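You operate a simulated robot arm through the tools that you are given. There is no shell and no other tool.

The job below is to be done with a simulated robot arm. You get a single attempt, and the scene is never put back.

TASK
Mist the dried blue plate at P23 and mix it smooth again.
Fine: move it under the spray bottle's spout, one push, the bottle stays put; blue-banded paddle, rinsed in the dish at P24, put back. Leave other glass, plates, controls and the leaf drawing as they are.

It is judged by the outcome, as a careful person would: the job done as asked, and still so three seconds after it is handed in. It fails if anything else is knocked over, pushed out of place, dropped, spilled or broken.

THE ROBOT
A 7-joint arm with a fingered hand, fixed in place. Base frame: the origin is on the floor under the middle of its stand, x ahead of it, y to its left, z up; the work surface is at about z = 0.967. Lengths are in m, angles in degrees, forces in N, time in s.
It reaches about 1.228 m from its shoulder. Its first joint turns from -115.0 to 115.0 degrees. Payload 5 kg.
Tool frame: the origin (TCP) lies between the finger pads and is the grasp point; the fingertips stand 0.032 m ahead of it; z points along the fingers, y is the line along which they close. The gripper opens to 0.16 m; its body begins 0.089 m behind the TCP. The gripper is a hand of 4 fingers: y runs from the thumb to the fingers, the wrist lies at [0, 0, -0.267] in the tool frame, and closing takes about 1.5 s.
Orientation is that of the tool frame in the base frame, as [roll, pitch, yaw] about the fixed x, y, z axes, in that order (R = Rz(yaw) Ry(pitch) Rx(roll)). With the fingers straight down and closing along the base's y, the tool's x points along the base's -x, its y along +y and its z along -z.

THE INTERFACE
- The arm moves only by the tool apply_moves. Its argument "plan" is a list that holds one entry, the list of rows, each a list of 7 numbers: the turn, a rotation vector about the tool's x, y, z in degrees, then the shift along the tool's x, y, z in m, then the gripper command, from -1 (fully open) to 1 (shut), values between in proportion. In form: [[[ax, ay, az, tx, ty, tz, hand], ...]]. A call has 1 to 20 rows; each row shifts and turns the commanded pose from where the row before left it, along the tool's axes as they then stand. A row lasts 0.2 s, in which the tool goes at most 0.05 m and 8.6 degrees; a call with a longer step from one row to the next is refused whole, and so is a gripper value outside its range. A pose out of reach is approached as far as the arm can. The call stops where the force on the tool passes 90 N (or 10 N more than at its start, if that is more) or the arm is blocked; 0.2 s more then pass. The fingers move at their own pace (about 0.045 m/s each) and stop on an object; they squeeze with about 24 N. The grip force told is the motor's: it shows also when the fingers shut on nothing. Time passes only in rows, and 0.2 s behind the last, so rows that do not move let the fingers close. The reply holds the time, the measured pose of the TCP, the force on the tool along the base axes, the opening and the grip force, in the units named above and with some noise, with the torque about the TCP (base axes, N m) and any sound that the robot's microphone picked up, and new pictures: "show" is both (left out), scene, wrist or none.
- Cameras (640 x 400 px; columns grow to the right, rows downward): "scene" is fixed at [0.0496, 0.5012, 1.7375]; the picture's right is [-0.49, -0.87, 0.00], its down [-0.57, 0.32, -0.76] and it looks along [0.66, -0.37, -0.65] (base axes); focal length 214 px, centre (320, 200). "wrist" rides on the gripper at [0.08, -0.004, -0.114] in the tool frame; the picture's right is [0.05, 1.00, 0.00], its down [-0.82, 0.04, -0.58] and it looks along [-0.58, 0.03, 0.82] (tool axes); focal length 265 px, centre (320, 200). There is no depth. A picture from a camera that has moved, and an enlarged one, comes with that camera's place and axes in the base frame and with its lens.
- raise_lower(by): slides the trunk up (or, below 0, down) by that many m; the arm rides with it, the base frame stays. It gives what a move gives, with no picture.
- grasp_type(shape): the hand has 4 fingers and takes this shape, open, in about a second: jaw (thumb against the fingers, like two jaws); tri (thumb and two fingers); tip (a fingertip pinch); poke (one finger out to press); point (the index stretched); flat (the hand flat); cup (the hand cupped); fist (a fist). The gripper value then closes the fingers along that shape, each until it touches; the sizes above hold for jaw. It gives what a move gives, with no picture.
- inspect(camera, box): a new picture of the part [left, top, right, bottom] of that camera's present view, enlarged. It takes no simulated time.
- hand_in(): hands the job in; it is judged then, once.

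Nothing tells you positions but the pictures and the camera data. Unless the task says otherwise, let go and move clear before handing in.

The tools are called after "Emit:" as a command line: name --argument value ..., lists and objects as JSON in quotes. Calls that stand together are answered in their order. apply_moves: Moves the arm, as the interface text tells. Its arguments: {"type":"object","properties":{"plan":{"type":"array","items":{"type":"array","items":{"type":"array","items":{"type":"number"}}}},"show":{"type":"string","enum":["both","scene","wrist","none"]}},"required":["plan"]} The other tools are called the same way: raise_lower (by) moves the trunk up or down; grasp_type (shape) gives the hand a shape; inspect (camera, box) takes an enlarged picture of a part of a camera's view; hand_in () hands the job in.

At the start:

```text
clock: 0.0
ee_pos: [0.6252, -0.0497, 1.6113]
tool_rot: [-180.0, -0.1, 180.0]
contact_force: [-0.2, 0.0, -0.6]
wrist_torque: [-0.01, -0.02, 0.02]
gripper_width: 0.1601
gripper_force: 0.1
shape: jaw
trunk travel left (down, up): [-0.9, 0.09]
```

scene: 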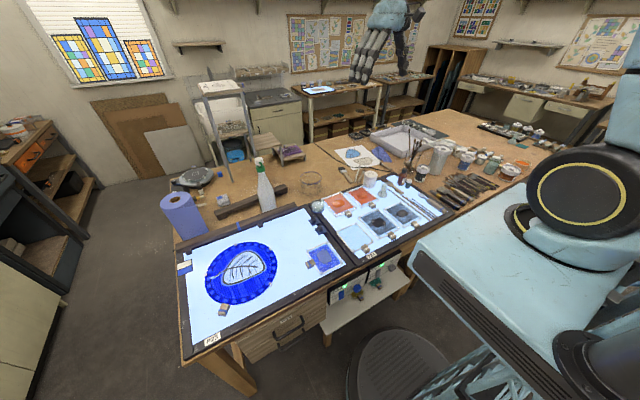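
wrist: 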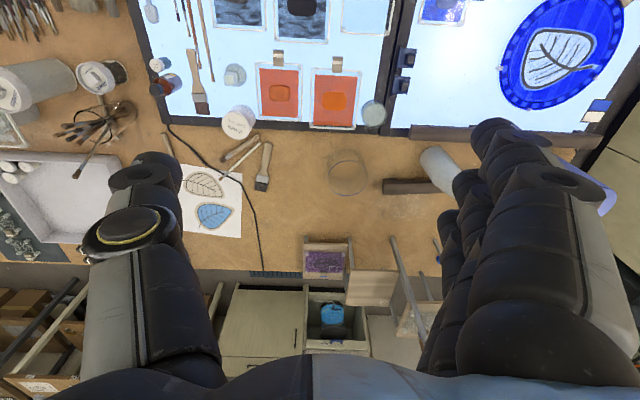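

I see a work table with two light panels, glass plates with paint, a spray bottle, and various tools. I'll look closer first to identify the labels (P23, P24), the plates and the paddles.

Emit:
inspect --camera "scene" --box '[160, 220, 360, 345]'

Emit:
inspect --camera "scene" --box '[300, 170, 460, 270]'

Emit:
inspect --camera "scene" --box '[370, 120, 560, 240]'

Emit:
inspect --camera "wrist" --box '[130, 0, 400, 170]'

Emit:
inspect --camera "wrist" --box '[380, 0, 640, 200]'

Emit:
inspect --camera "scene" --box '[160, 140, 340, 250]'

```text
3.20 times, centred on (260, 282) of scene
camera zoom: at [0.0496, 0.5012, 1.7375], right [-0.49, -0.87, 0.0], down [-0.57, 0.32, -0.76], along [0.66, -0.37, -0.65], focal length 686 px, centre (512, -64)
```

zoom: 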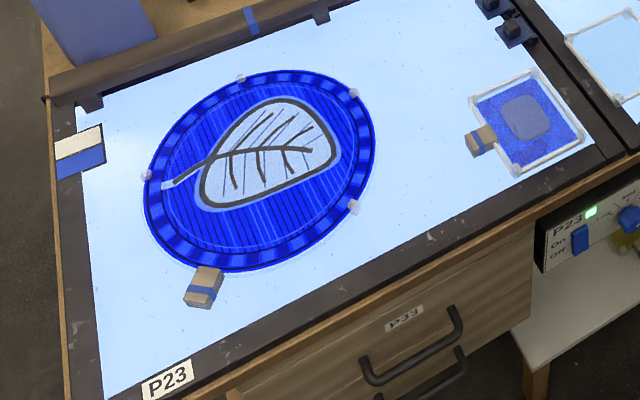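

```text
4.00 times, centred on (380, 220) of scene
camera zoom: at [0.0496, 0.5012, 1.7375], right [-0.49, -0.87, 0.0], down [-0.57, 0.32, -0.76], along [0.66, -0.37, -0.65], focal length 858 px, centre (80, 120)
```

zoom: 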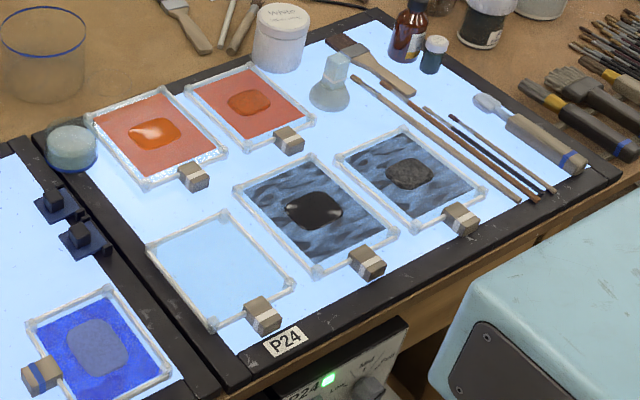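

```text
3.33 times, centred on (465, 180) of scene
camera zoom: at [0.0496, 0.5012, 1.7375], right [-0.49, -0.87, 0.0], down [-0.57, 0.32, -0.76], along [0.66, -0.37, -0.65], focal length 715 px, centre (-163, 267)
```

zoom: 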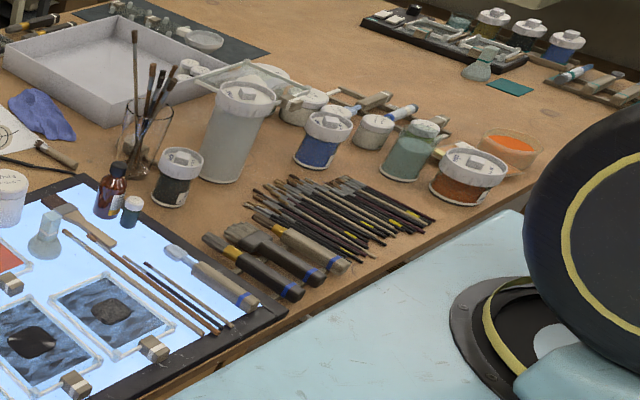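

```text
2.35 times, centred on (265, 85) of wrist
camera zoom: at [0.5451, -0.0542, 1.7263], right [-0.05, 1.0, 0.0], down [0.82, 0.04, 0.58], along [0.58, 0.03, -0.82], focal length 624 px, centre (449, 471)
```

zoom: 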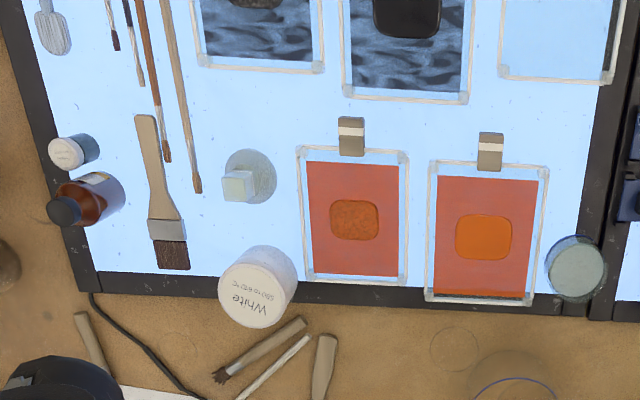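

```text
2.00 times, centred on (510, 100) of wrist
camera zoom: at [0.5451, -0.0542, 1.7263], right [-0.05, 1.0, 0.0], down [0.82, 0.04, 0.58], along [0.58, 0.03, -0.82], focal length 531 px, centre (-60, 400)
```

zoom: 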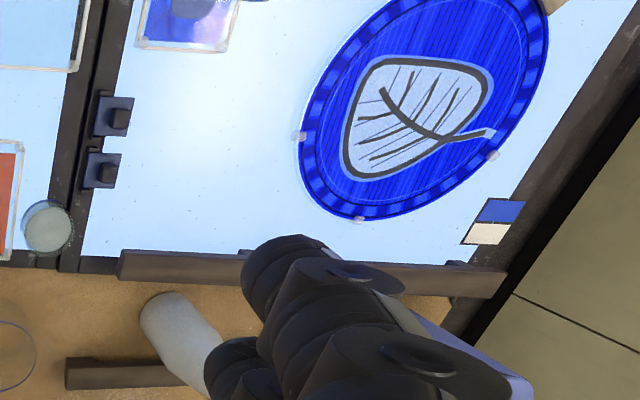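

```text
3.56 times, centred on (250, 195) of scene
camera zoom: at [0.0496, 0.5012, 1.7375], right [-0.49, -0.87, 0.0], down [-0.57, 0.32, -0.76], along [0.66, -0.37, -0.65], focal length 763 px, centre (569, 218)
```

zoom: 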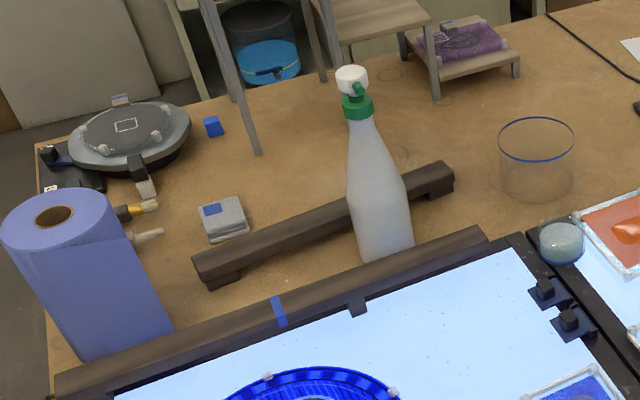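

The blue dried plate sits at about (0.49, 0.23) on panel P23, and the bottle stands at about (0.90, 0.33), some 0.29 m tall. I'll zoom in on the bottle head, the paddles and the dish.

Emit:
inspect --camera "scene" --box '[235, 150, 299, 190]'

Emit:
inspect --camera "scene" --box '[300, 190, 348, 220]'

Emit:
inspect --camera "scene" --box '[410, 170, 490, 220]'

Emit:
inspect --camera "scene" --box '[300, 236, 364, 276]'

Emit:
inspect --camera "scene" --box '[320, 245, 416, 305]'

```text
10.00 times, centred on (267, 170) of scene
camera zoom: at [0.0496, 0.5012, 1.7375], right [-0.49, -0.87, 0.0], down [-0.57, 0.32, -0.76], along [0.66, -0.37, -0.65], focal length 2145 px, centre (850, 500)
```

zoom: 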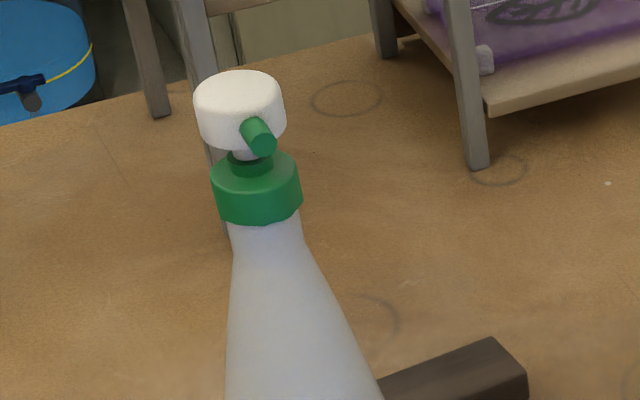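

```text
13.33 times, centred on (324, 205) of scene
camera zoom: at [0.0496, 0.5012, 1.7375], right [-0.49, -0.87, 0.0], down [-0.57, 0.32, -0.76], along [0.66, -0.37, -0.65], focal length 2860 px, centre (267, 133)
```

zoom: 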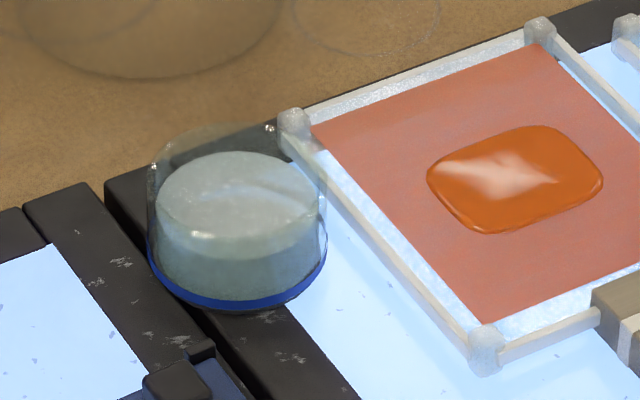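

```text
8.00 times, centred on (450, 195) of scene
camera zoom: at [0.0496, 0.5012, 1.7375], right [-0.49, -0.87, 0.0], down [-0.57, 0.32, -0.76], along [0.66, -0.37, -0.65], focal length 1716 px, centre (-720, 240)
```

zoom: 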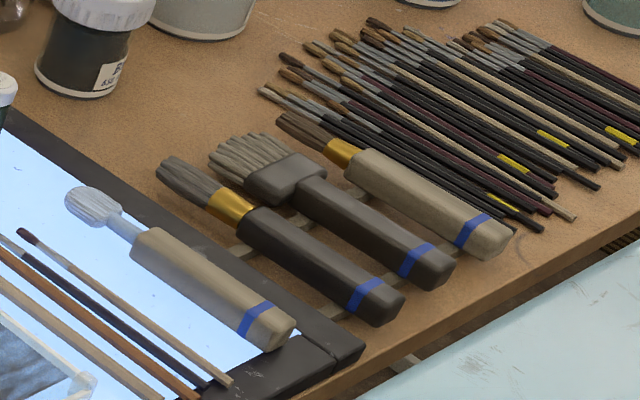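

```text
10.00 times, centred on (332, 256) of scene
camera zoom: at [0.0496, 0.5012, 1.7375], right [-0.49, -0.87, 0.0], down [-0.57, 0.32, -0.76], along [0.66, -0.37, -0.65], focal length 2145 px, centre (200, -360)
```

zoom: 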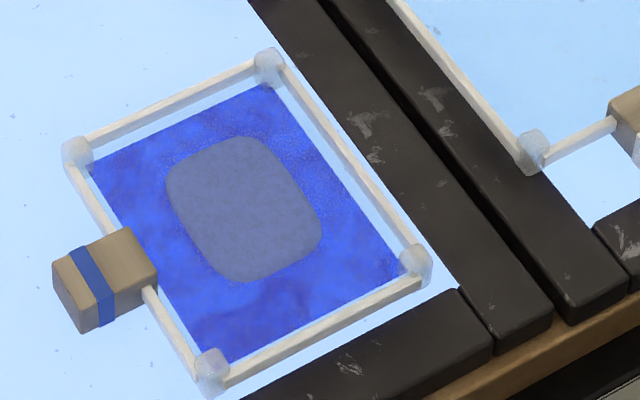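

```text
6.67 times, centred on (368, 275) of scene
camera zoom: at [0.0496, 0.5012, 1.7375], right [-0.49, -0.87, 0.0], down [-0.57, 0.32, -0.76], along [0.66, -0.37, -0.65], focal length 1430 px, centre (0, -300)
```

zoom: 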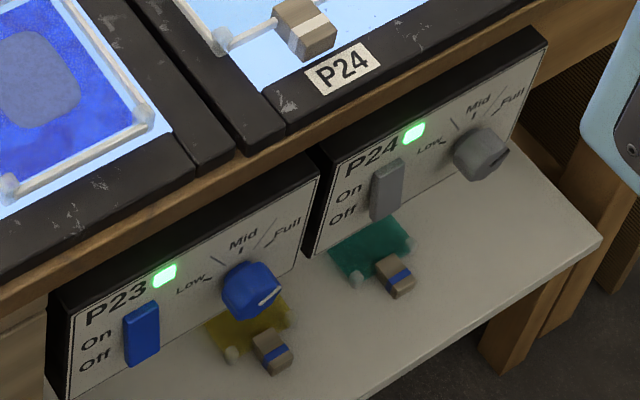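

The paddle (ribbed paddle head, wooden handle, blue band) lies on the right edge of P24 at about x 0.42–0.57, y −0.42. The dish is at about (0.76, 0.115). I'll move the hand sideways at height to see the paddle from above.

Emit:
apply_moves --plan '[[[0, 0, 0, 0.03, -0.035, 0, -1], [0, 0, 0, 0.03, -0.035, 0, -1], [0, 0, 0, 0.03, -0.035, 0, -1], [0, 0, 0, 0.03, -0.035, 0, -1], [0, 0, 0, 0.03, -0.035, 0, -1], [0, 0, 0, 0.02, -0.035, 0, -1], [0, 0, 0, 0.01, -0.035, 0, -1], [0, 0, 0, 0, -0.035, 0, -1], [0, 0, 0, 0, 0, 0, -1]]]' --show "both"

```text
clock: 2.0
ee_pos: [0.4443, -0.3301, 1.6149]
tool_rot: [-179.9, 0.0, -179.9]
contact_force: [-0.5, 0.1, 0.4]
wrist_torque: [-0.05, 0.0, 0.02]
gripper_width: 0.1599
gripper_force: 0.0
shape: jaw
trunk travel left (down, up): [-0.9, 0.09]
camera wrist: at [0.3635, -0.333, 1.7281], right [-0.05, 1.0, 0.0], down [0.81, 0.04, 0.58], along [0.58, 0.03, -0.82], focal length 265 px, centre (320, 200)
```

scene: 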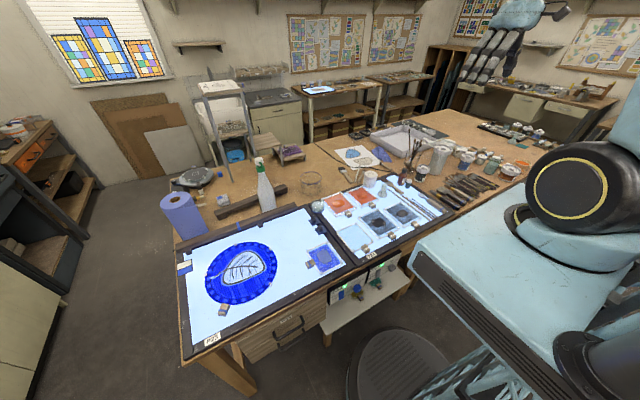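
wrist: 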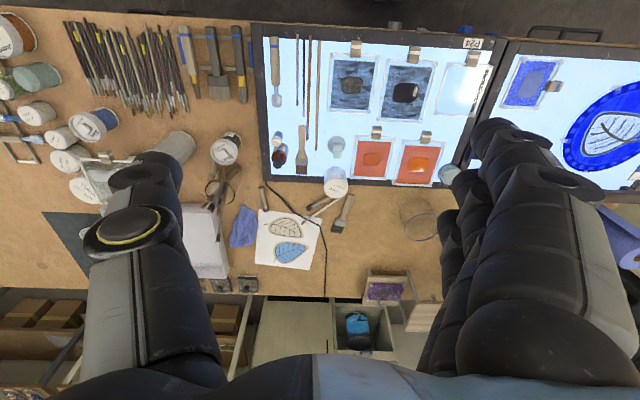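

Emit:
inspect --camera "wrist" --box '[240, 20, 336, 80]'

Emit:
inspect --camera "wrist" --box '[250, 20, 290, 45]'

Emit:
inspect --camera "wrist" --box '[250, 45, 290, 120]'

Emit:
inspect --camera "wrist" --box '[480, 40, 576, 100]'

Emit:
inspect --camera "wrist" --box '[160, 10, 320, 110]'

```text
6.67 times, centred on (288, 50) of wrist
camera zoom: at [0.3635, -0.333, 1.7281], right [-0.05, 1.0, 0.0], down [0.81, 0.04, 0.58], along [0.58, 0.03, -0.82], focal length 1769 px, centre (533, 1200)
```

zoom: 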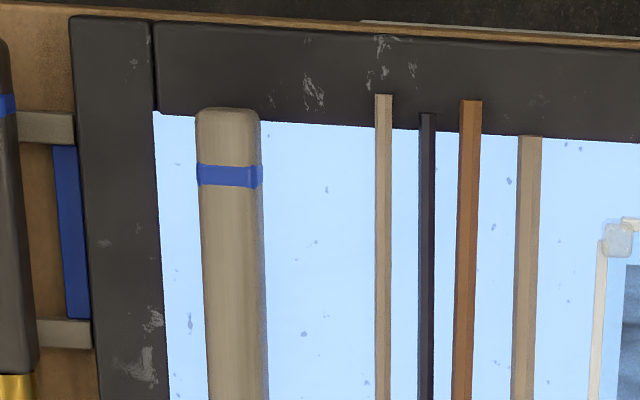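

```text
16.00 times, centred on (270, 32) of wrist
camera zoom: at [0.3635, -0.333, 1.7281], right [-0.05, 1.0, 0.0], down [0.81, 0.04, 0.58], along [0.58, 0.03, -0.82], focal length 4246 px, centre (1120, 2880)
```

zoom: 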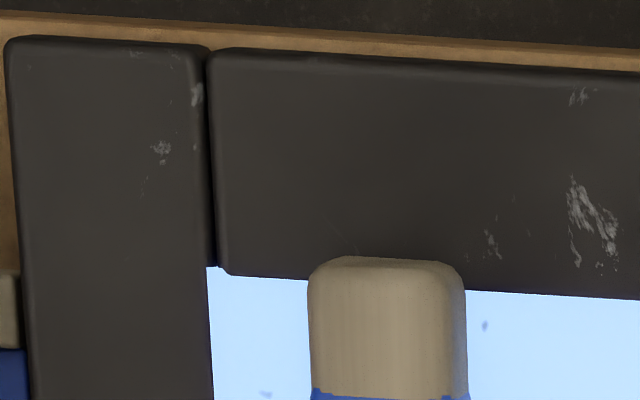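

```text
5.33 times, centred on (270, 82) of wrist
camera zoom: at [0.3635, -0.333, 1.7281], right [-0.05, 1.0, 0.0], down [0.81, 0.04, 0.58], along [0.58, 0.03, -0.82], focal length 1416 px, centre (587, 827)
```

zoom: 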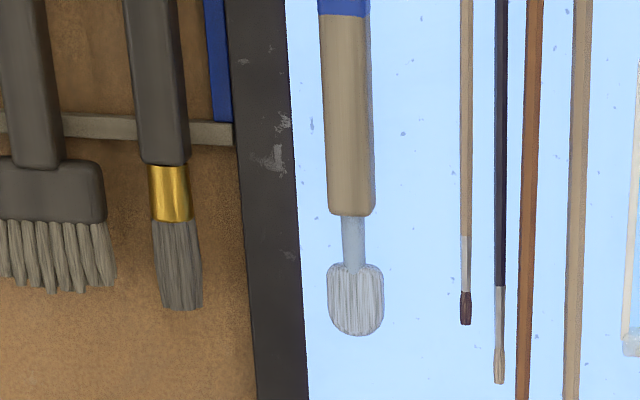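

```text
6.67 times, centred on (528, 70) of wrist
camera zoom: at [0.3635, -0.333, 1.7281], right [-0.05, 1.0, 0.0], down [0.81, 0.04, 0.58], along [0.58, 0.03, -0.82], focal length 1769 px, centre (-1067, 1067)
```

zoom: 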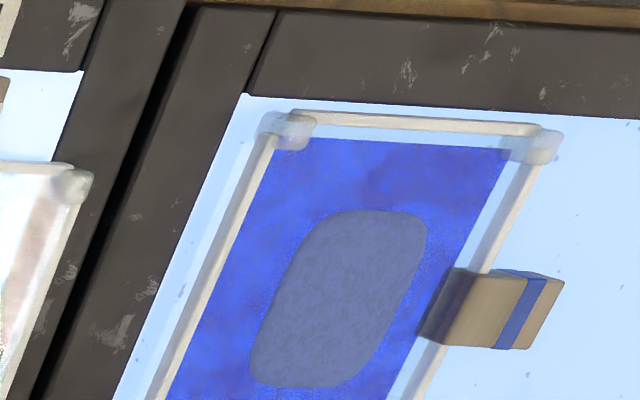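

```text
4.00 times, centred on (240, 60) of wrist
camera zoom: at [0.3635, -0.333, 1.7281], right [-0.05, 1.0, 0.0], down [0.81, 0.04, 0.58], along [0.58, 0.03, -0.82], focal length 1062 px, centre (640, 760)
```

zoom: 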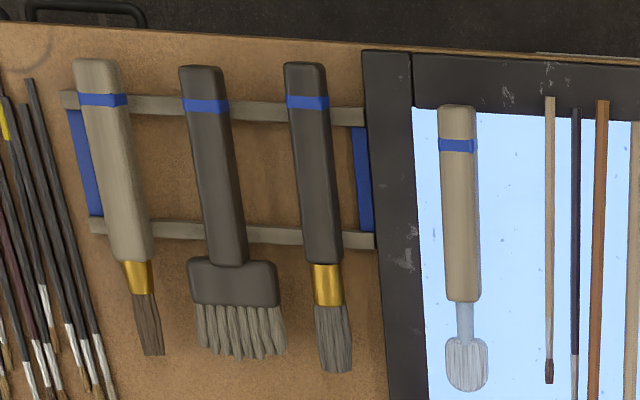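

The paddle is confirmed: flat ribbed head toward +x, wooden handle about 0.107 m long and 0.023 m wide at y≈−0.437. Next I'll move over P23 to study the bottle's spout and the plate.

Emit:
apply_moves --plan '[[[0, 0, 0, -0.004, 0.042, 0, -1], [0, 0, 0, -0.004, 0.042, 0, -1], [0, 0, 0, -0.004, 0.042, 0, -1], [0, 0, 0, -0.004, 0.042, 0, -1], [0, 0, 0, -0.004, 0.042, 0, -1], [0, 0, 0, -0.004, 0.042, 0, -1], [0, 0, 0, -0.004, 0.042, 0, -1], [0, 0, 0, -0.004, 0.042, 0, -1], [0, 0, 0, -0.004, 0.042, 0, -1], [0, 0, 0, -0.004, 0.042, 0, -1], [0, 0, 0, -0.004, 0.042, 0, -1], [0, 0, 0, -0.004, 0.042, 0, -1], [0, 0, 0, -0.004, 0.042, 0, -1], [0, 0, 0, 0, 0, 0, -1]]]' --show "wrist"

```text
clock: 5.0
ee_pos: [0.4963, 0.2154, 1.6135]
tool_rot: [-180.0, 0.0, -180.0]
contact_force: [-0.5, -0.3, -0.2]
wrist_torque: [0.03, -0.04, -0.02]
gripper_width: 0.16
gripper_force: 0.0
shape: jaw
trunk travel left (down, up): [-0.9, 0.09]
camera wrist: at [0.4161, 0.2104, 1.7268], right [-0.05, 1.0, 0.0], down [0.82, 0.04, 0.58], along [0.58, 0.03, -0.82], focal length 265 px, centre (320, 200)
```

wrist: 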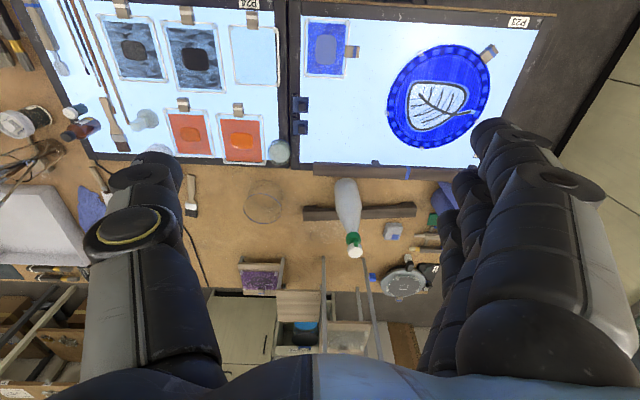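

Emit:
inspect --camera "wrist" --box '[300, 160, 396, 280]'

Emit:
inspect --camera "wrist" --box '[330, 220, 378, 265]'

Emit:
inspect --camera "wrist" --box '[290, 0, 386, 100]'

Emit:
inspect --camera "wrist" --box '[255, 85, 415, 185]'

Emit:
inspect --camera "wrist" --box '[255, 130, 303, 170]'

```text
3.33 times, centred on (348, 220) of wrist
camera zoom: at [0.4161, 0.2104, 1.7268], right [-0.05, 1.0, 0.0], down [0.82, 0.04, 0.58], along [0.58, 0.03, -0.82], focal length 885 px, centre (227, 133)
```

zoom: 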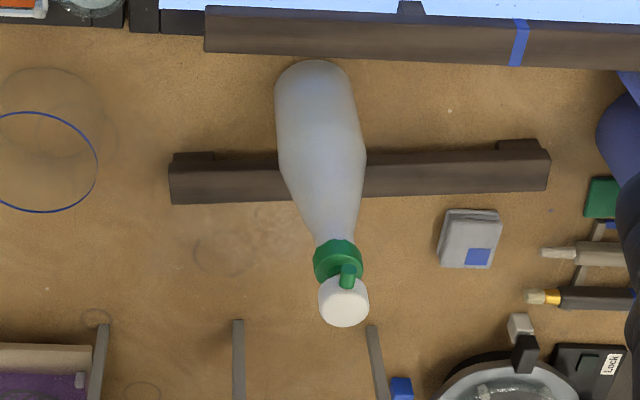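

```text
8.89 times, centred on (354, 242) of wrist
camera zoom: at [0.4161, 0.2104, 1.7268], right [-0.05, 1.0, 0.0], down [0.82, 0.04, 0.58], along [0.58, 0.03, -0.82], focal length 2359 px, centre (18, -178)
```

zoom: 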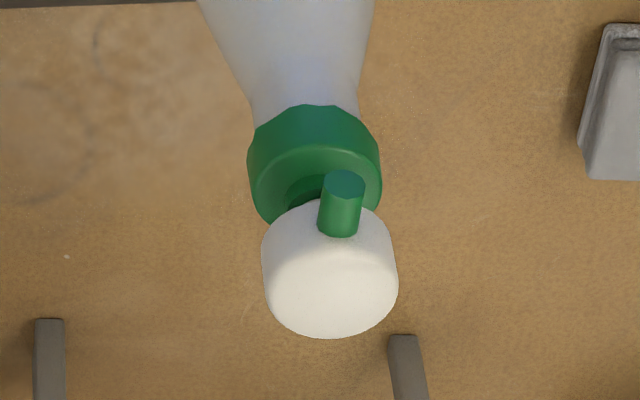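

```text
4.00 times, centred on (338, 50) of wrist
camera zoom: at [0.4161, 0.2104, 1.7268], right [-0.05, 1.0, 0.0], down [0.82, 0.04, 0.58], along [0.58, 0.03, -0.82], focal length 1062 px, centre (248, 800)
```

zoom: 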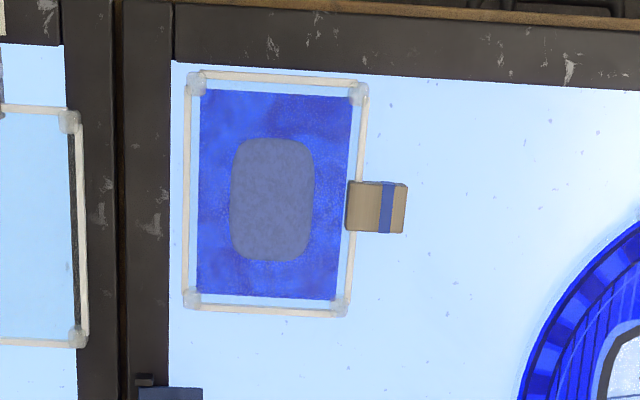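

```text
4.00 times, centred on (335, 135) of wrist
camera zoom: at [0.4161, 0.2104, 1.7268], right [-0.05, 1.0, 0.0], down [0.82, 0.04, 0.58], along [0.58, 0.03, -0.82], focal length 1062 px, centre (260, 460)
```

zoom: 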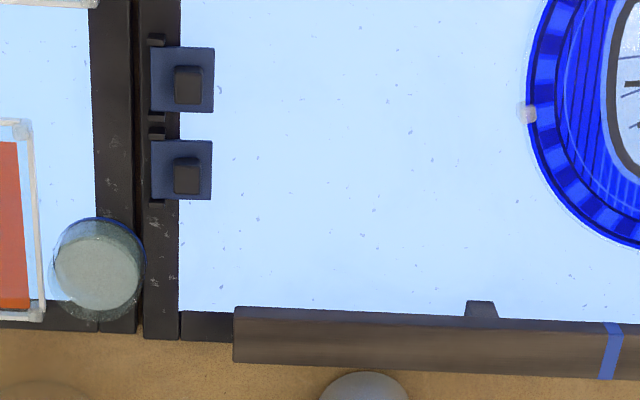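

```text
10.00 times, centred on (279, 150) of wrist
camera zoom: at [0.4161, 0.2104, 1.7268], right [-0.05, 1.0, 0.0], down [0.82, 0.04, 0.58], along [0.58, 0.03, -0.82], focal length 2654 px, centre (730, 700)
```

zoom: 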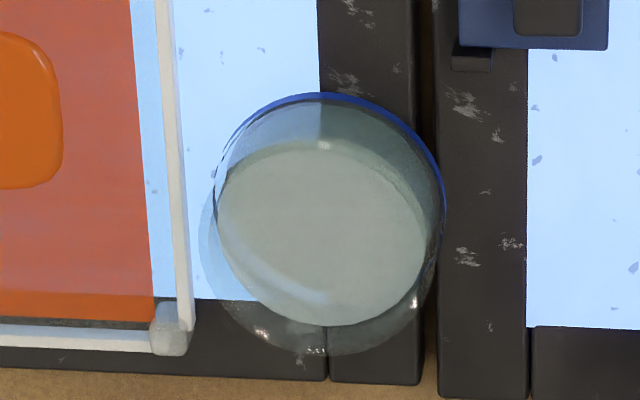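

The spout points toward −x (toward the panel), at roughly x 0.85, y 0.32, z 1.25, with a wooden bar in between. I'll zoom in on the bar and the area in front of the bottle to see where the plate can go.

Emit:
inspect --camera "scene" --box '[210, 195, 322, 265]'

Emit:
inspect --camera "scene" --box '[250, 190, 314, 230]'

Emit:
inspect --camera "wrist" --box '[305, 150, 369, 190]'

Emit:
inspect --camera "wrist" --box '[360, 150, 456, 210]'

```text
5.71 times, centred on (266, 230) of scene
camera zoom: at [0.0496, 0.5012, 1.7375], right [-0.49, -0.87, 0.0], down [-0.57, 0.32, -0.76], along [0.66, -0.37, -0.65], focal length 1226 px, centre (629, 29)
```

zoom: 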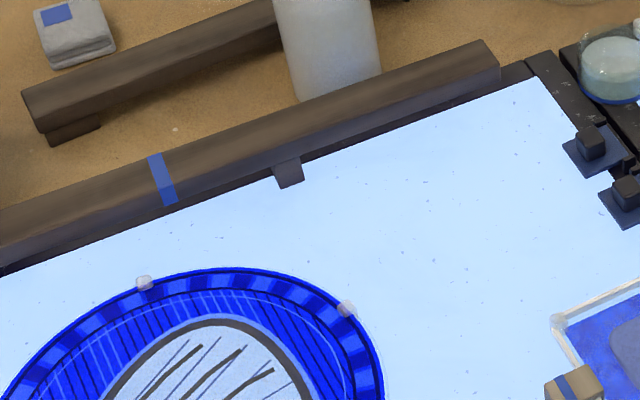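

```text
10.00 times, centred on (282, 210) of scene
camera zoom: at [0.0496, 0.5012, 1.7375], right [-0.49, -0.87, 0.0], down [-0.57, 0.32, -0.76], along [0.66, -0.37, -0.65], focal length 2145 px, centre (700, 100)
```

zoom: 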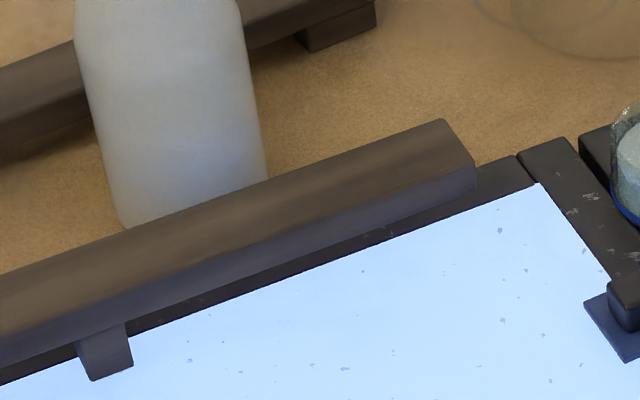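

```text
10.00 times, centred on (337, 170) of wrist
camera zoom: at [0.4161, 0.2104, 1.7268], right [-0.05, 1.0, 0.0], down [0.82, 0.04, 0.58], along [0.58, 0.03, -0.82], focal length 2654 px, centre (150, 500)
```

zoom: 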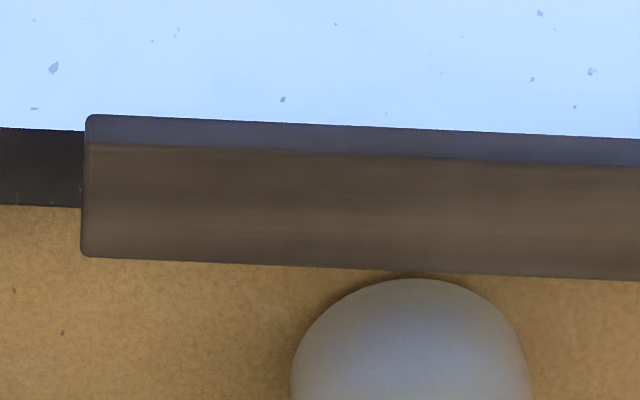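

```text
6.67 times, centred on (408, 180) of wrist
camera zoom: at [0.4161, 0.2104, 1.7268], right [-0.05, 1.0, 0.0], down [0.82, 0.04, 0.58], along [0.58, 0.03, -0.82], focal length 1769 px, centre (-267, 333)
```

zoom: 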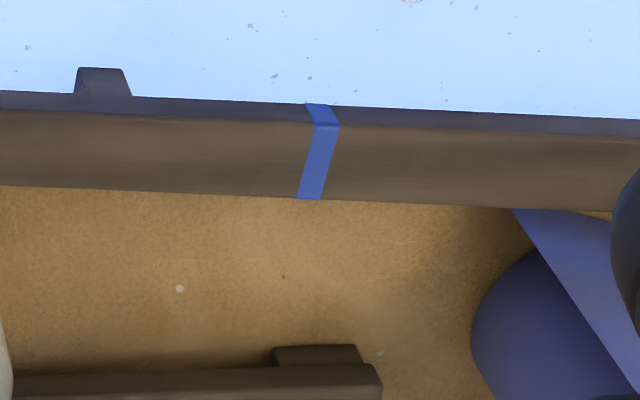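

The bar lies over P23's rear frame, so the plate can only sit on the panel just in front of it. To learn the spout's exact direction I'll take an oblique side view of the bottle from the −y side.

Emit:
apply_moves --plan '[[[0, 0, 0, -0.024, -0.018, 0.028, -1], [0, 0, 0, -0.024, -0.018, 0.028, -1], [0, 0, 0, -0.024, -0.018, 0.028, -1], [0, 0, 0, -0.024, -0.018, 0.028, -1], [0, 0, 0, -0.024, -0.018, 0.028, -1], [0, 0, 0, -0.024, -0.018, 0.028, -1], [0, 0, 0, -0.024, -0.018, 0.028, -1], [0, 0, 0, -0.024, -0.018, 0.028, -1], [-8.5, 0, 0, 0, 0, 0, -1], [-8.5, 0, 0, 0, 0, 0, -1], [-8.5, 0, 0, 0, 0, 0, -1], [-8.5, 0, 0, 0, 0, 0, -1], [-8.5, 0, 0, 0, 0, 0, -1], [-8.5, 0, 0, 0, 0, 0, -1], [-8.5, 0, 0, 0, 0, 0, -1], [0, 0, 0, 0, 0, 0, -1]]]' --show "both"

```text
clock: 8.4
ee_pos: [0.6885, 0.0725, 1.3892]
tool_rot: [120.5, 0.0, -179.9]
contact_force: [0.4, 0.2, -0.1]
wrist_torque: [0.0, -0.03, -0.02]
gripper_width: 0.1597
gripper_force: 0.0
shape: jaw
trunk travel left (down, up): [-0.9, 0.09]
camera wrist: at [0.6086, -0.0266, 1.4432], right [-0.05, 0.51, 0.86], down [0.82, -0.48, 0.33], along [0.58, 0.72, -0.39], focal length 265 px, centre (320, 200)
```

scene: 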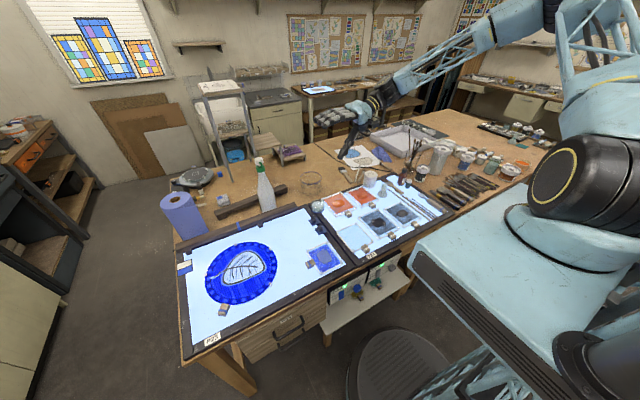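
wrist: 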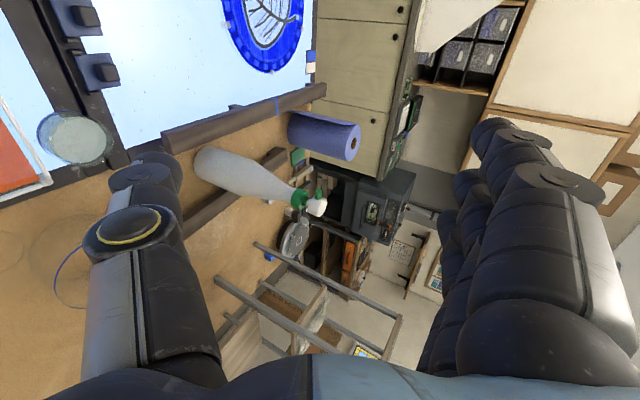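

Emit:
inspect --camera "wrist" --box '[285, 180, 333, 222]'

Emit:
inspect --camera "wrist" --box '[160, 70, 340, 230]'

Emit:
inspect --camera "wrist" --box '[20, 100, 140, 180]'

```text
9.52 times, centred on (309, 201) of wrist
camera zoom: at [0.6086, -0.0266, 1.4432], right [-0.05, 0.51, 0.86], down [0.82, -0.48, 0.33], along [0.58, 0.72, -0.39], focal length 2528 px, centre (425, 190)
```

zoom: 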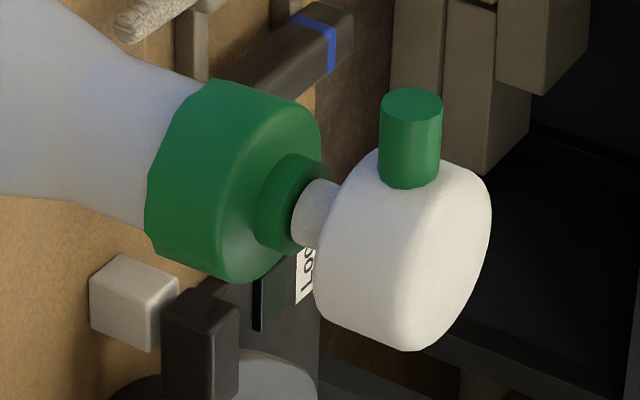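

```text
2.50 times, centred on (250, 150) of wrist
camera zoom: at [0.6086, -0.0266, 1.4432], right [-0.05, 0.51, 0.86], down [0.82, -0.48, 0.33], along [0.58, 0.72, -0.39], focal length 664 px, centre (495, 325)
```

zoom: 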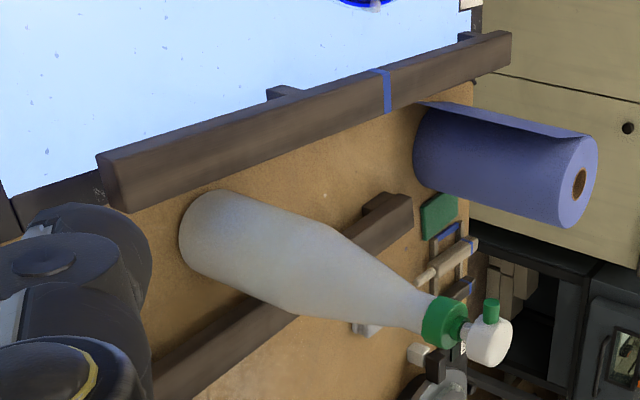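

```text
5.00 times, centred on (80, 140) of wrist
camera zoom: at [0.6086, -0.0266, 1.4432], right [-0.05, 0.51, 0.86], down [0.82, -0.48, 0.33], along [0.58, 0.72, -0.39], focal length 1327 px, centre (1520, 500)
```

zoom: 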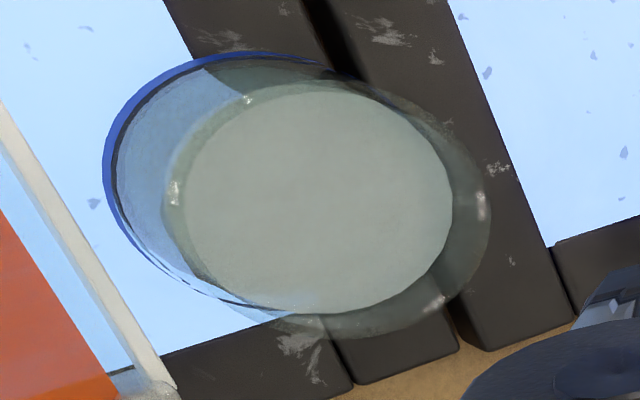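

The spout is horizontal, pointing −x, with its tip near (0.87, 0.327, 1.25), and the dish is open with water in it. I'll now try the hand shapes in free space to see which suits the small handle block.

Emit:
grasp_type --shape "tip"

Emit:
inspect --camera "wrist" --box '[0, 0, 640, 400]'

Emit:
inspect --camera "scene" --box '[300, 80, 428, 160]'

```text
clock: 9.3
ee_pos: [0.6895, 0.0711, 1.3889]
tool_rot: [120.5, 0.1, 180.0]
contact_force: [-0.2, 0.2, 0.1]
wrist_torque: [0.0, 0.0, -0.02]
gripper_width: 0.1601
gripper_force: 0.2
shape: tip
trunk travel left (down, up): [-0.9, 0.09]
```

```text
1.00 times, centred on (320, 200) of wrist (not enlarged: the box is as wide or as high as the picture)
camera zoom: at [0.609, -0.0283, 1.4428], right [-0.05, 0.51, 0.86], down [0.82, -0.48, 0.33], along [0.58, 0.72, -0.39], focal length 265 px, centre (320, 200)
```

zoom: 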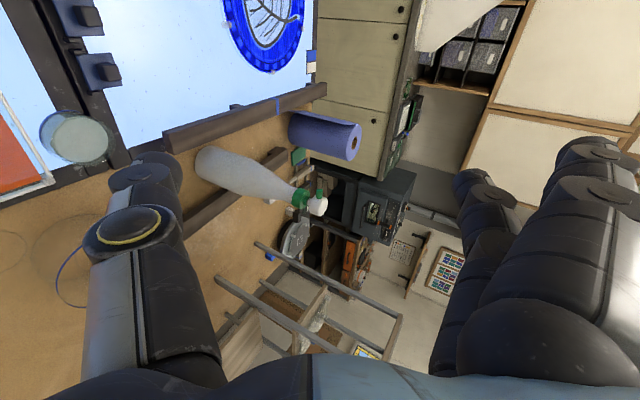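

```text
5.00 times, centred on (364, 120) of scene
camera zoom: at [0.0496, 0.5012, 1.7375], right [-0.49, -0.87, 0.0], down [-0.57, 0.32, -0.76], along [0.66, -0.37, -0.65], focal length 1072 px, centre (100, 600)
```

zoom: 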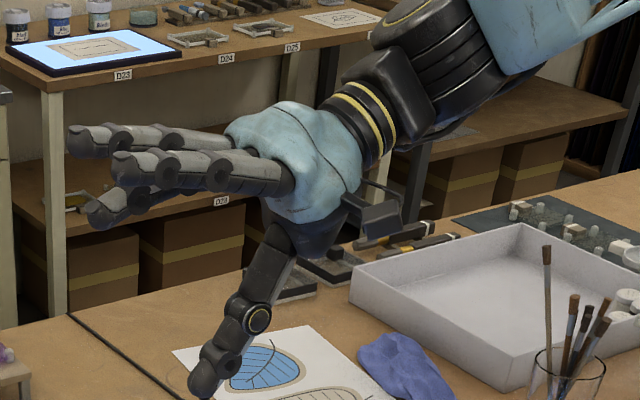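

The hand is a thumb plus three fingers. I'll partly close the tip shape to see how it pinches.

Emit:
apply_moves --plan '[[[0, 0, 0, 0, 0, 0, 0.6], [0, 0, 0, 0, 0, 0, 0.6], [0, 0, 0, 0, 0, 0, 0.6], [0, 0, 0, 0, 0, 0, 0.6], [0, 0, 0, 0, 0, 0, 0.6], [0, 0, 0, 0, 0, 0, 0.6], [0, 0, 0, 0, 0, 0, 0.6]]]' --show "wrist"

Emit:
inspect --camera "scene" --box '[300, 80, 428, 160]'

```text
clock: 10.9
ee_pos: [0.6904, 0.0706, 1.3873]
tool_rot: [120.5, -0.1, 180.0]
contact_force: [-0.1, 1.0, 0.2]
wrist_torque: [0.01, 0.01, -0.01]
gripper_width: 0.0328
gripper_force: 0.1
shape: tip
trunk travel left (down, up): [-0.9, 0.09]
camera wrist: at [0.609, -0.0285, 1.4428], right [-0.05, 0.51, 0.86], down [0.82, -0.48, 0.33], along [0.58, 0.72, -0.39], focal length 265 px, centre (320, 200)
```

wrist: 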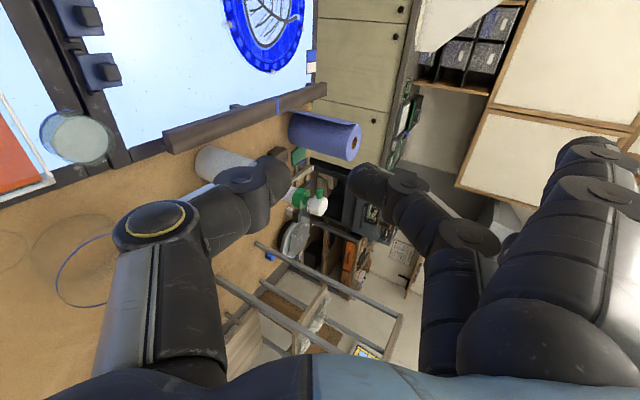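

```text
5.00 times, centred on (364, 120) of scene
camera zoom: at [0.0496, 0.5012, 1.7375], right [-0.49, -0.87, 0.0], down [-0.57, 0.32, -0.76], along [0.66, -0.37, -0.65], focal length 1072 px, centre (100, 600)
```

zoom: 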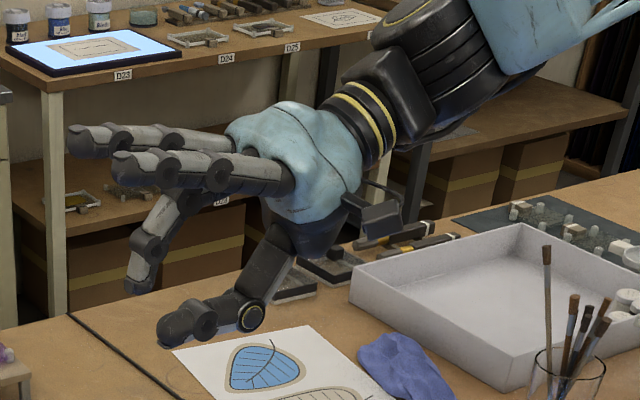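

Tip leaves two fingers sticking out. I'll look at the "poke" shape, which might be good for pressing the pump.

Emit:
grasp_type --shape "poke"

Emit:
inspect --camera "wrist" --box '[0, 0, 640, 400]'

Emit:
inspect --camera "scene" --box '[300, 80, 428, 160]'

```text
clock: 11.8
ee_pos: [0.6899, 0.0703, 1.3881]
tool_rot: [120.5, 0.0, 179.9]
contact_force: [0.0, 0.2, 0.1]
wrist_torque: [-0.02, 0.0, 0.01]
gripper_width: 0.0
gripper_force: 0.0
shape: poke
trunk travel left (down, up): [-0.9, 0.09]
```

```text
1.00 times, centred on (320, 200) of wrist (not enlarged: the box is as wide or as high as the picture)
camera zoom: at [0.609, -0.0285, 1.4428], right [-0.05, 0.51, 0.86], down [0.82, -0.48, 0.33], along [0.58, 0.72, -0.39], focal length 265 px, centre (320, 200)
```

zoom: 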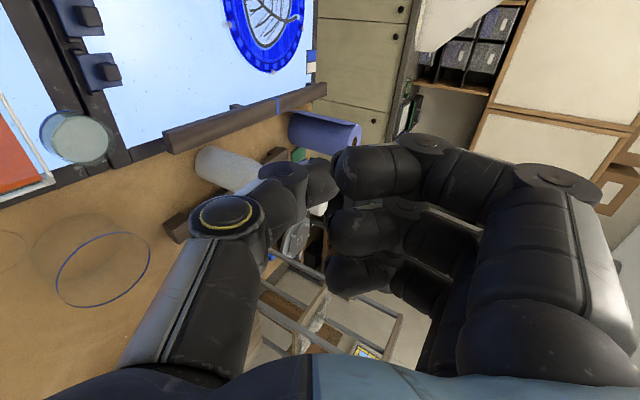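

```text
5.00 times, centred on (364, 120) of scene
camera zoom: at [0.0496, 0.5012, 1.7375], right [-0.49, -0.87, 0.0], down [-0.57, 0.32, -0.76], along [0.66, -0.37, -0.65], focal length 1072 px, centre (100, 600)
```

zoom: 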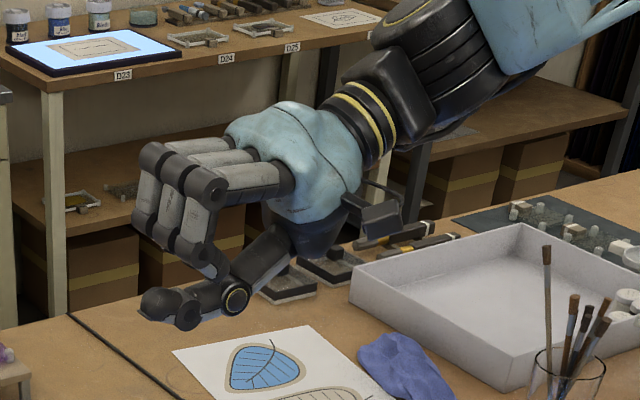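

The "poke" shape is not obviously better than a closed jaw, so I'll go back to jaw. Then I'll take a low frontal view across P23 to judge the heights of the bar, frame, plate and disc.

Emit:
grasp_type --shape "jaw"

Emit:
apply_moves --plan '[[[8.5, 0, 0, 0, 0, 0, -1], [8.5, 0, 0, 0, 0, 0, -1], [8.5, 0, 0, 0, 0, 0, -1], [8.5, 0, 0, 0, 0, 0, -1], [8.5, 0, 0, 0, 0, 0, -1], [8.5, 0, 0, 0, 0, 0, -1], [8.5, 0, 0, 0, 0, 0, -1], [0, 0, 0, 0.01125, 0.0225, 0.0335, -1], [0, 0, 0, 0.01125, 0.0225, 0.0335, -1], [0, 0, 0, 0.01125, 0.0225, 0.0335, -1], [0, 0, 0, 0.01125, 0.0225, 0.0335, -1], [0, 0, 0, 0.01125, 0.0225, 0.0335, -1], [0, 0, 0, 0.01125, 0.0225, 0.0335, -1], [0, 0, 0, 0.01125, 0.0225, 0.0335, -1], [0, 0, 0, 0.01125, 0.0225, 0.0335, -1], [0, -8, 0, 0, 0, 0, -1], [0, -8, 0, 0, 0, 0, -1], [0, -8, 0, 0, 0, 0, -1], [0, -8, 0, 0, 0, 0, -1], [0, -8, 0, 0, 0, 0, -1]]]' --show "both"

```text
clock: 12.7
ee_pos: [0.6893, 0.0716, 1.3878]
tool_rot: [120.5, 0.0, 180.0]
contact_force: [-0.5, -0.5, -0.3]
wrist_torque: [0.0, -0.01, 0.0]
gripper_width: 0.16
gripper_force: 0.0
shape: jaw
trunk travel left (down, up): [-0.9, 0.09]
```

```text
clock: 16.9
ee_pos: [0.6074, 0.2354, 1.1194]
tool_rot: [179.9, 40.2, 178.0]
contact_force: [0.0, 3.0, 1.7]
wrist_torque: [-0.16, 0.08, -0.17]
gripper_width: 0.1599
gripper_force: 0.0
shape: jaw
trunk travel left (down, up): [-0.9, 0.09]
camera wrist: at [0.4737, 0.2361, 1.1559], right [-0.01, 1.0, -0.03], down [0.25, 0.03, 0.97], along [0.97, 0.0, -0.25], focal length 265 px, centre (320, 200)
```

scene: 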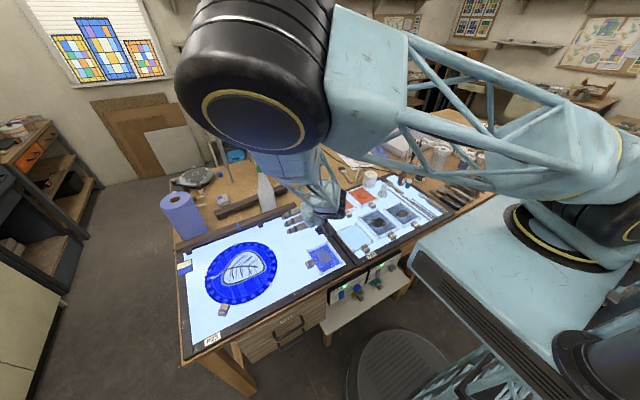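
wrist: 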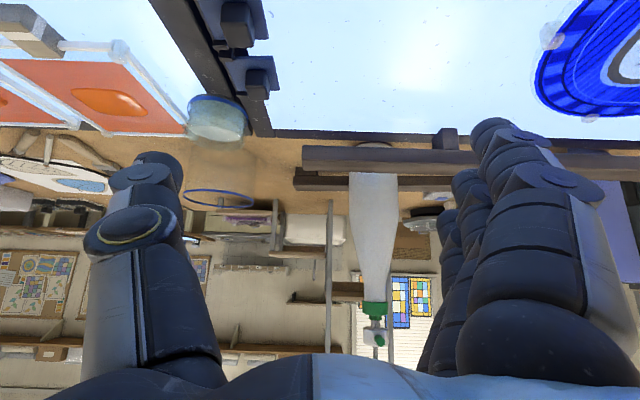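

The view is upside-down but useful. I'll zoom in on the bar/frame edge and the bottle.

Emit:
inspect --camera "wrist" --box '[290, 110, 450, 210]'

Emit:
inspect --camera "wrist" --box '[180, 80, 308, 160]'

Emit:
inspect --camera "wrist" --box '[500, 20, 640, 140]'

Emit:
inspect --camera "wrist" --box '[350, 290, 400, 350]'

Emit:
inspect --camera "scene" --box '[280, 170, 376, 290]'

```text
4.00 times, centred on (370, 160) of wrist
camera zoom: at [0.4737, 0.2361, 1.1559], right [-0.01, 1.0, -0.03], down [0.25, 0.03, 0.97], along [0.97, 0.0, -0.25], focal length 1062 px, centre (120, 360)
```

zoom: 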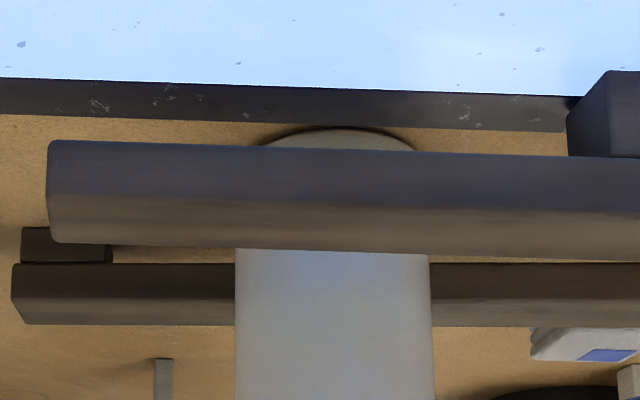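

```text
5.00 times, centred on (244, 120) of wrist
camera zoom: at [0.4737, 0.2361, 1.1559], right [-0.01, 1.0, -0.03], down [0.25, 0.03, 0.97], along [0.97, 0.0, -0.25], focal length 1327 px, centre (700, 600)
```

zoom: 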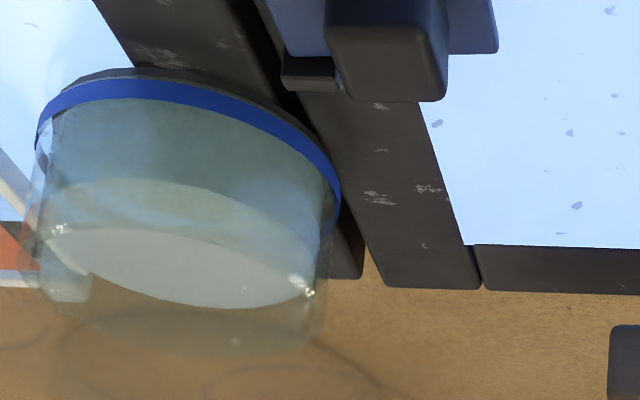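

```text
3.33 times, centred on (570, 80) of wrist
camera zoom: at [0.4737, 0.2361, 1.1559], right [-0.01, 1.0, -0.03], down [0.25, 0.03, 0.97], along [0.97, 0.0, -0.25], focal length 885 px, centre (-513, 600)
```

zoom: 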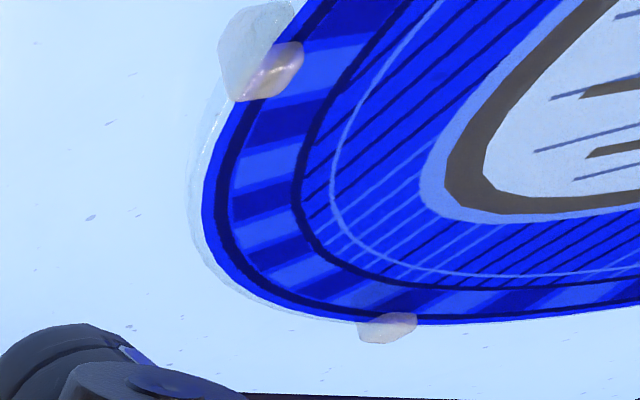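

```text
6.67 times, centred on (375, 320) of wrist
camera zoom: at [0.4737, 0.2361, 1.1559], right [-0.01, 1.0, -0.03], down [0.25, 0.03, 0.97], along [0.97, 0.0, -0.25], focal length 1769 px, centre (-47, -600)
```

zoom: 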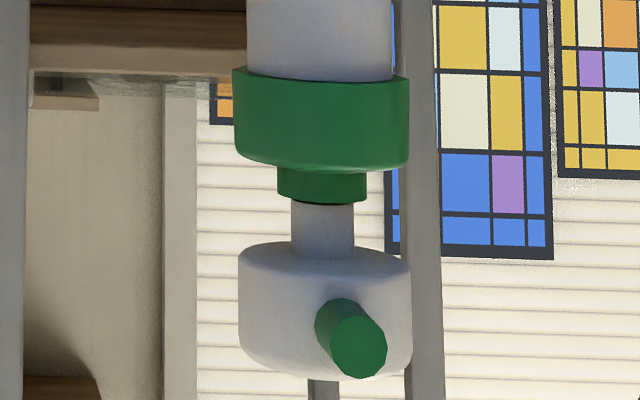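

```text
3.33 times, centred on (328, 230) of scene
camera zoom: at [0.0496, 0.5012, 1.7375], right [-0.49, -0.87, 0.0], down [-0.57, 0.32, -0.76], along [0.66, -0.37, -0.65], focal length 715 px, centre (293, 100)
```

zoom: 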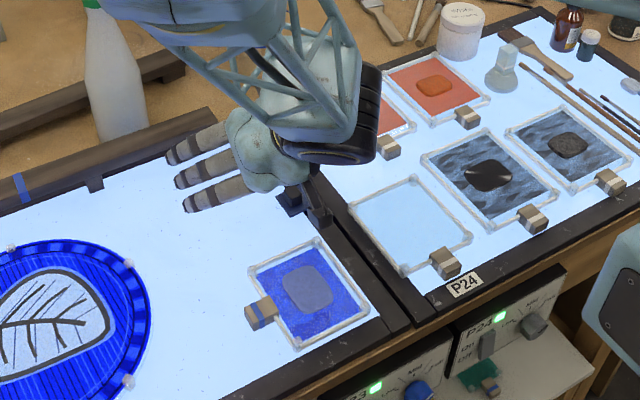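

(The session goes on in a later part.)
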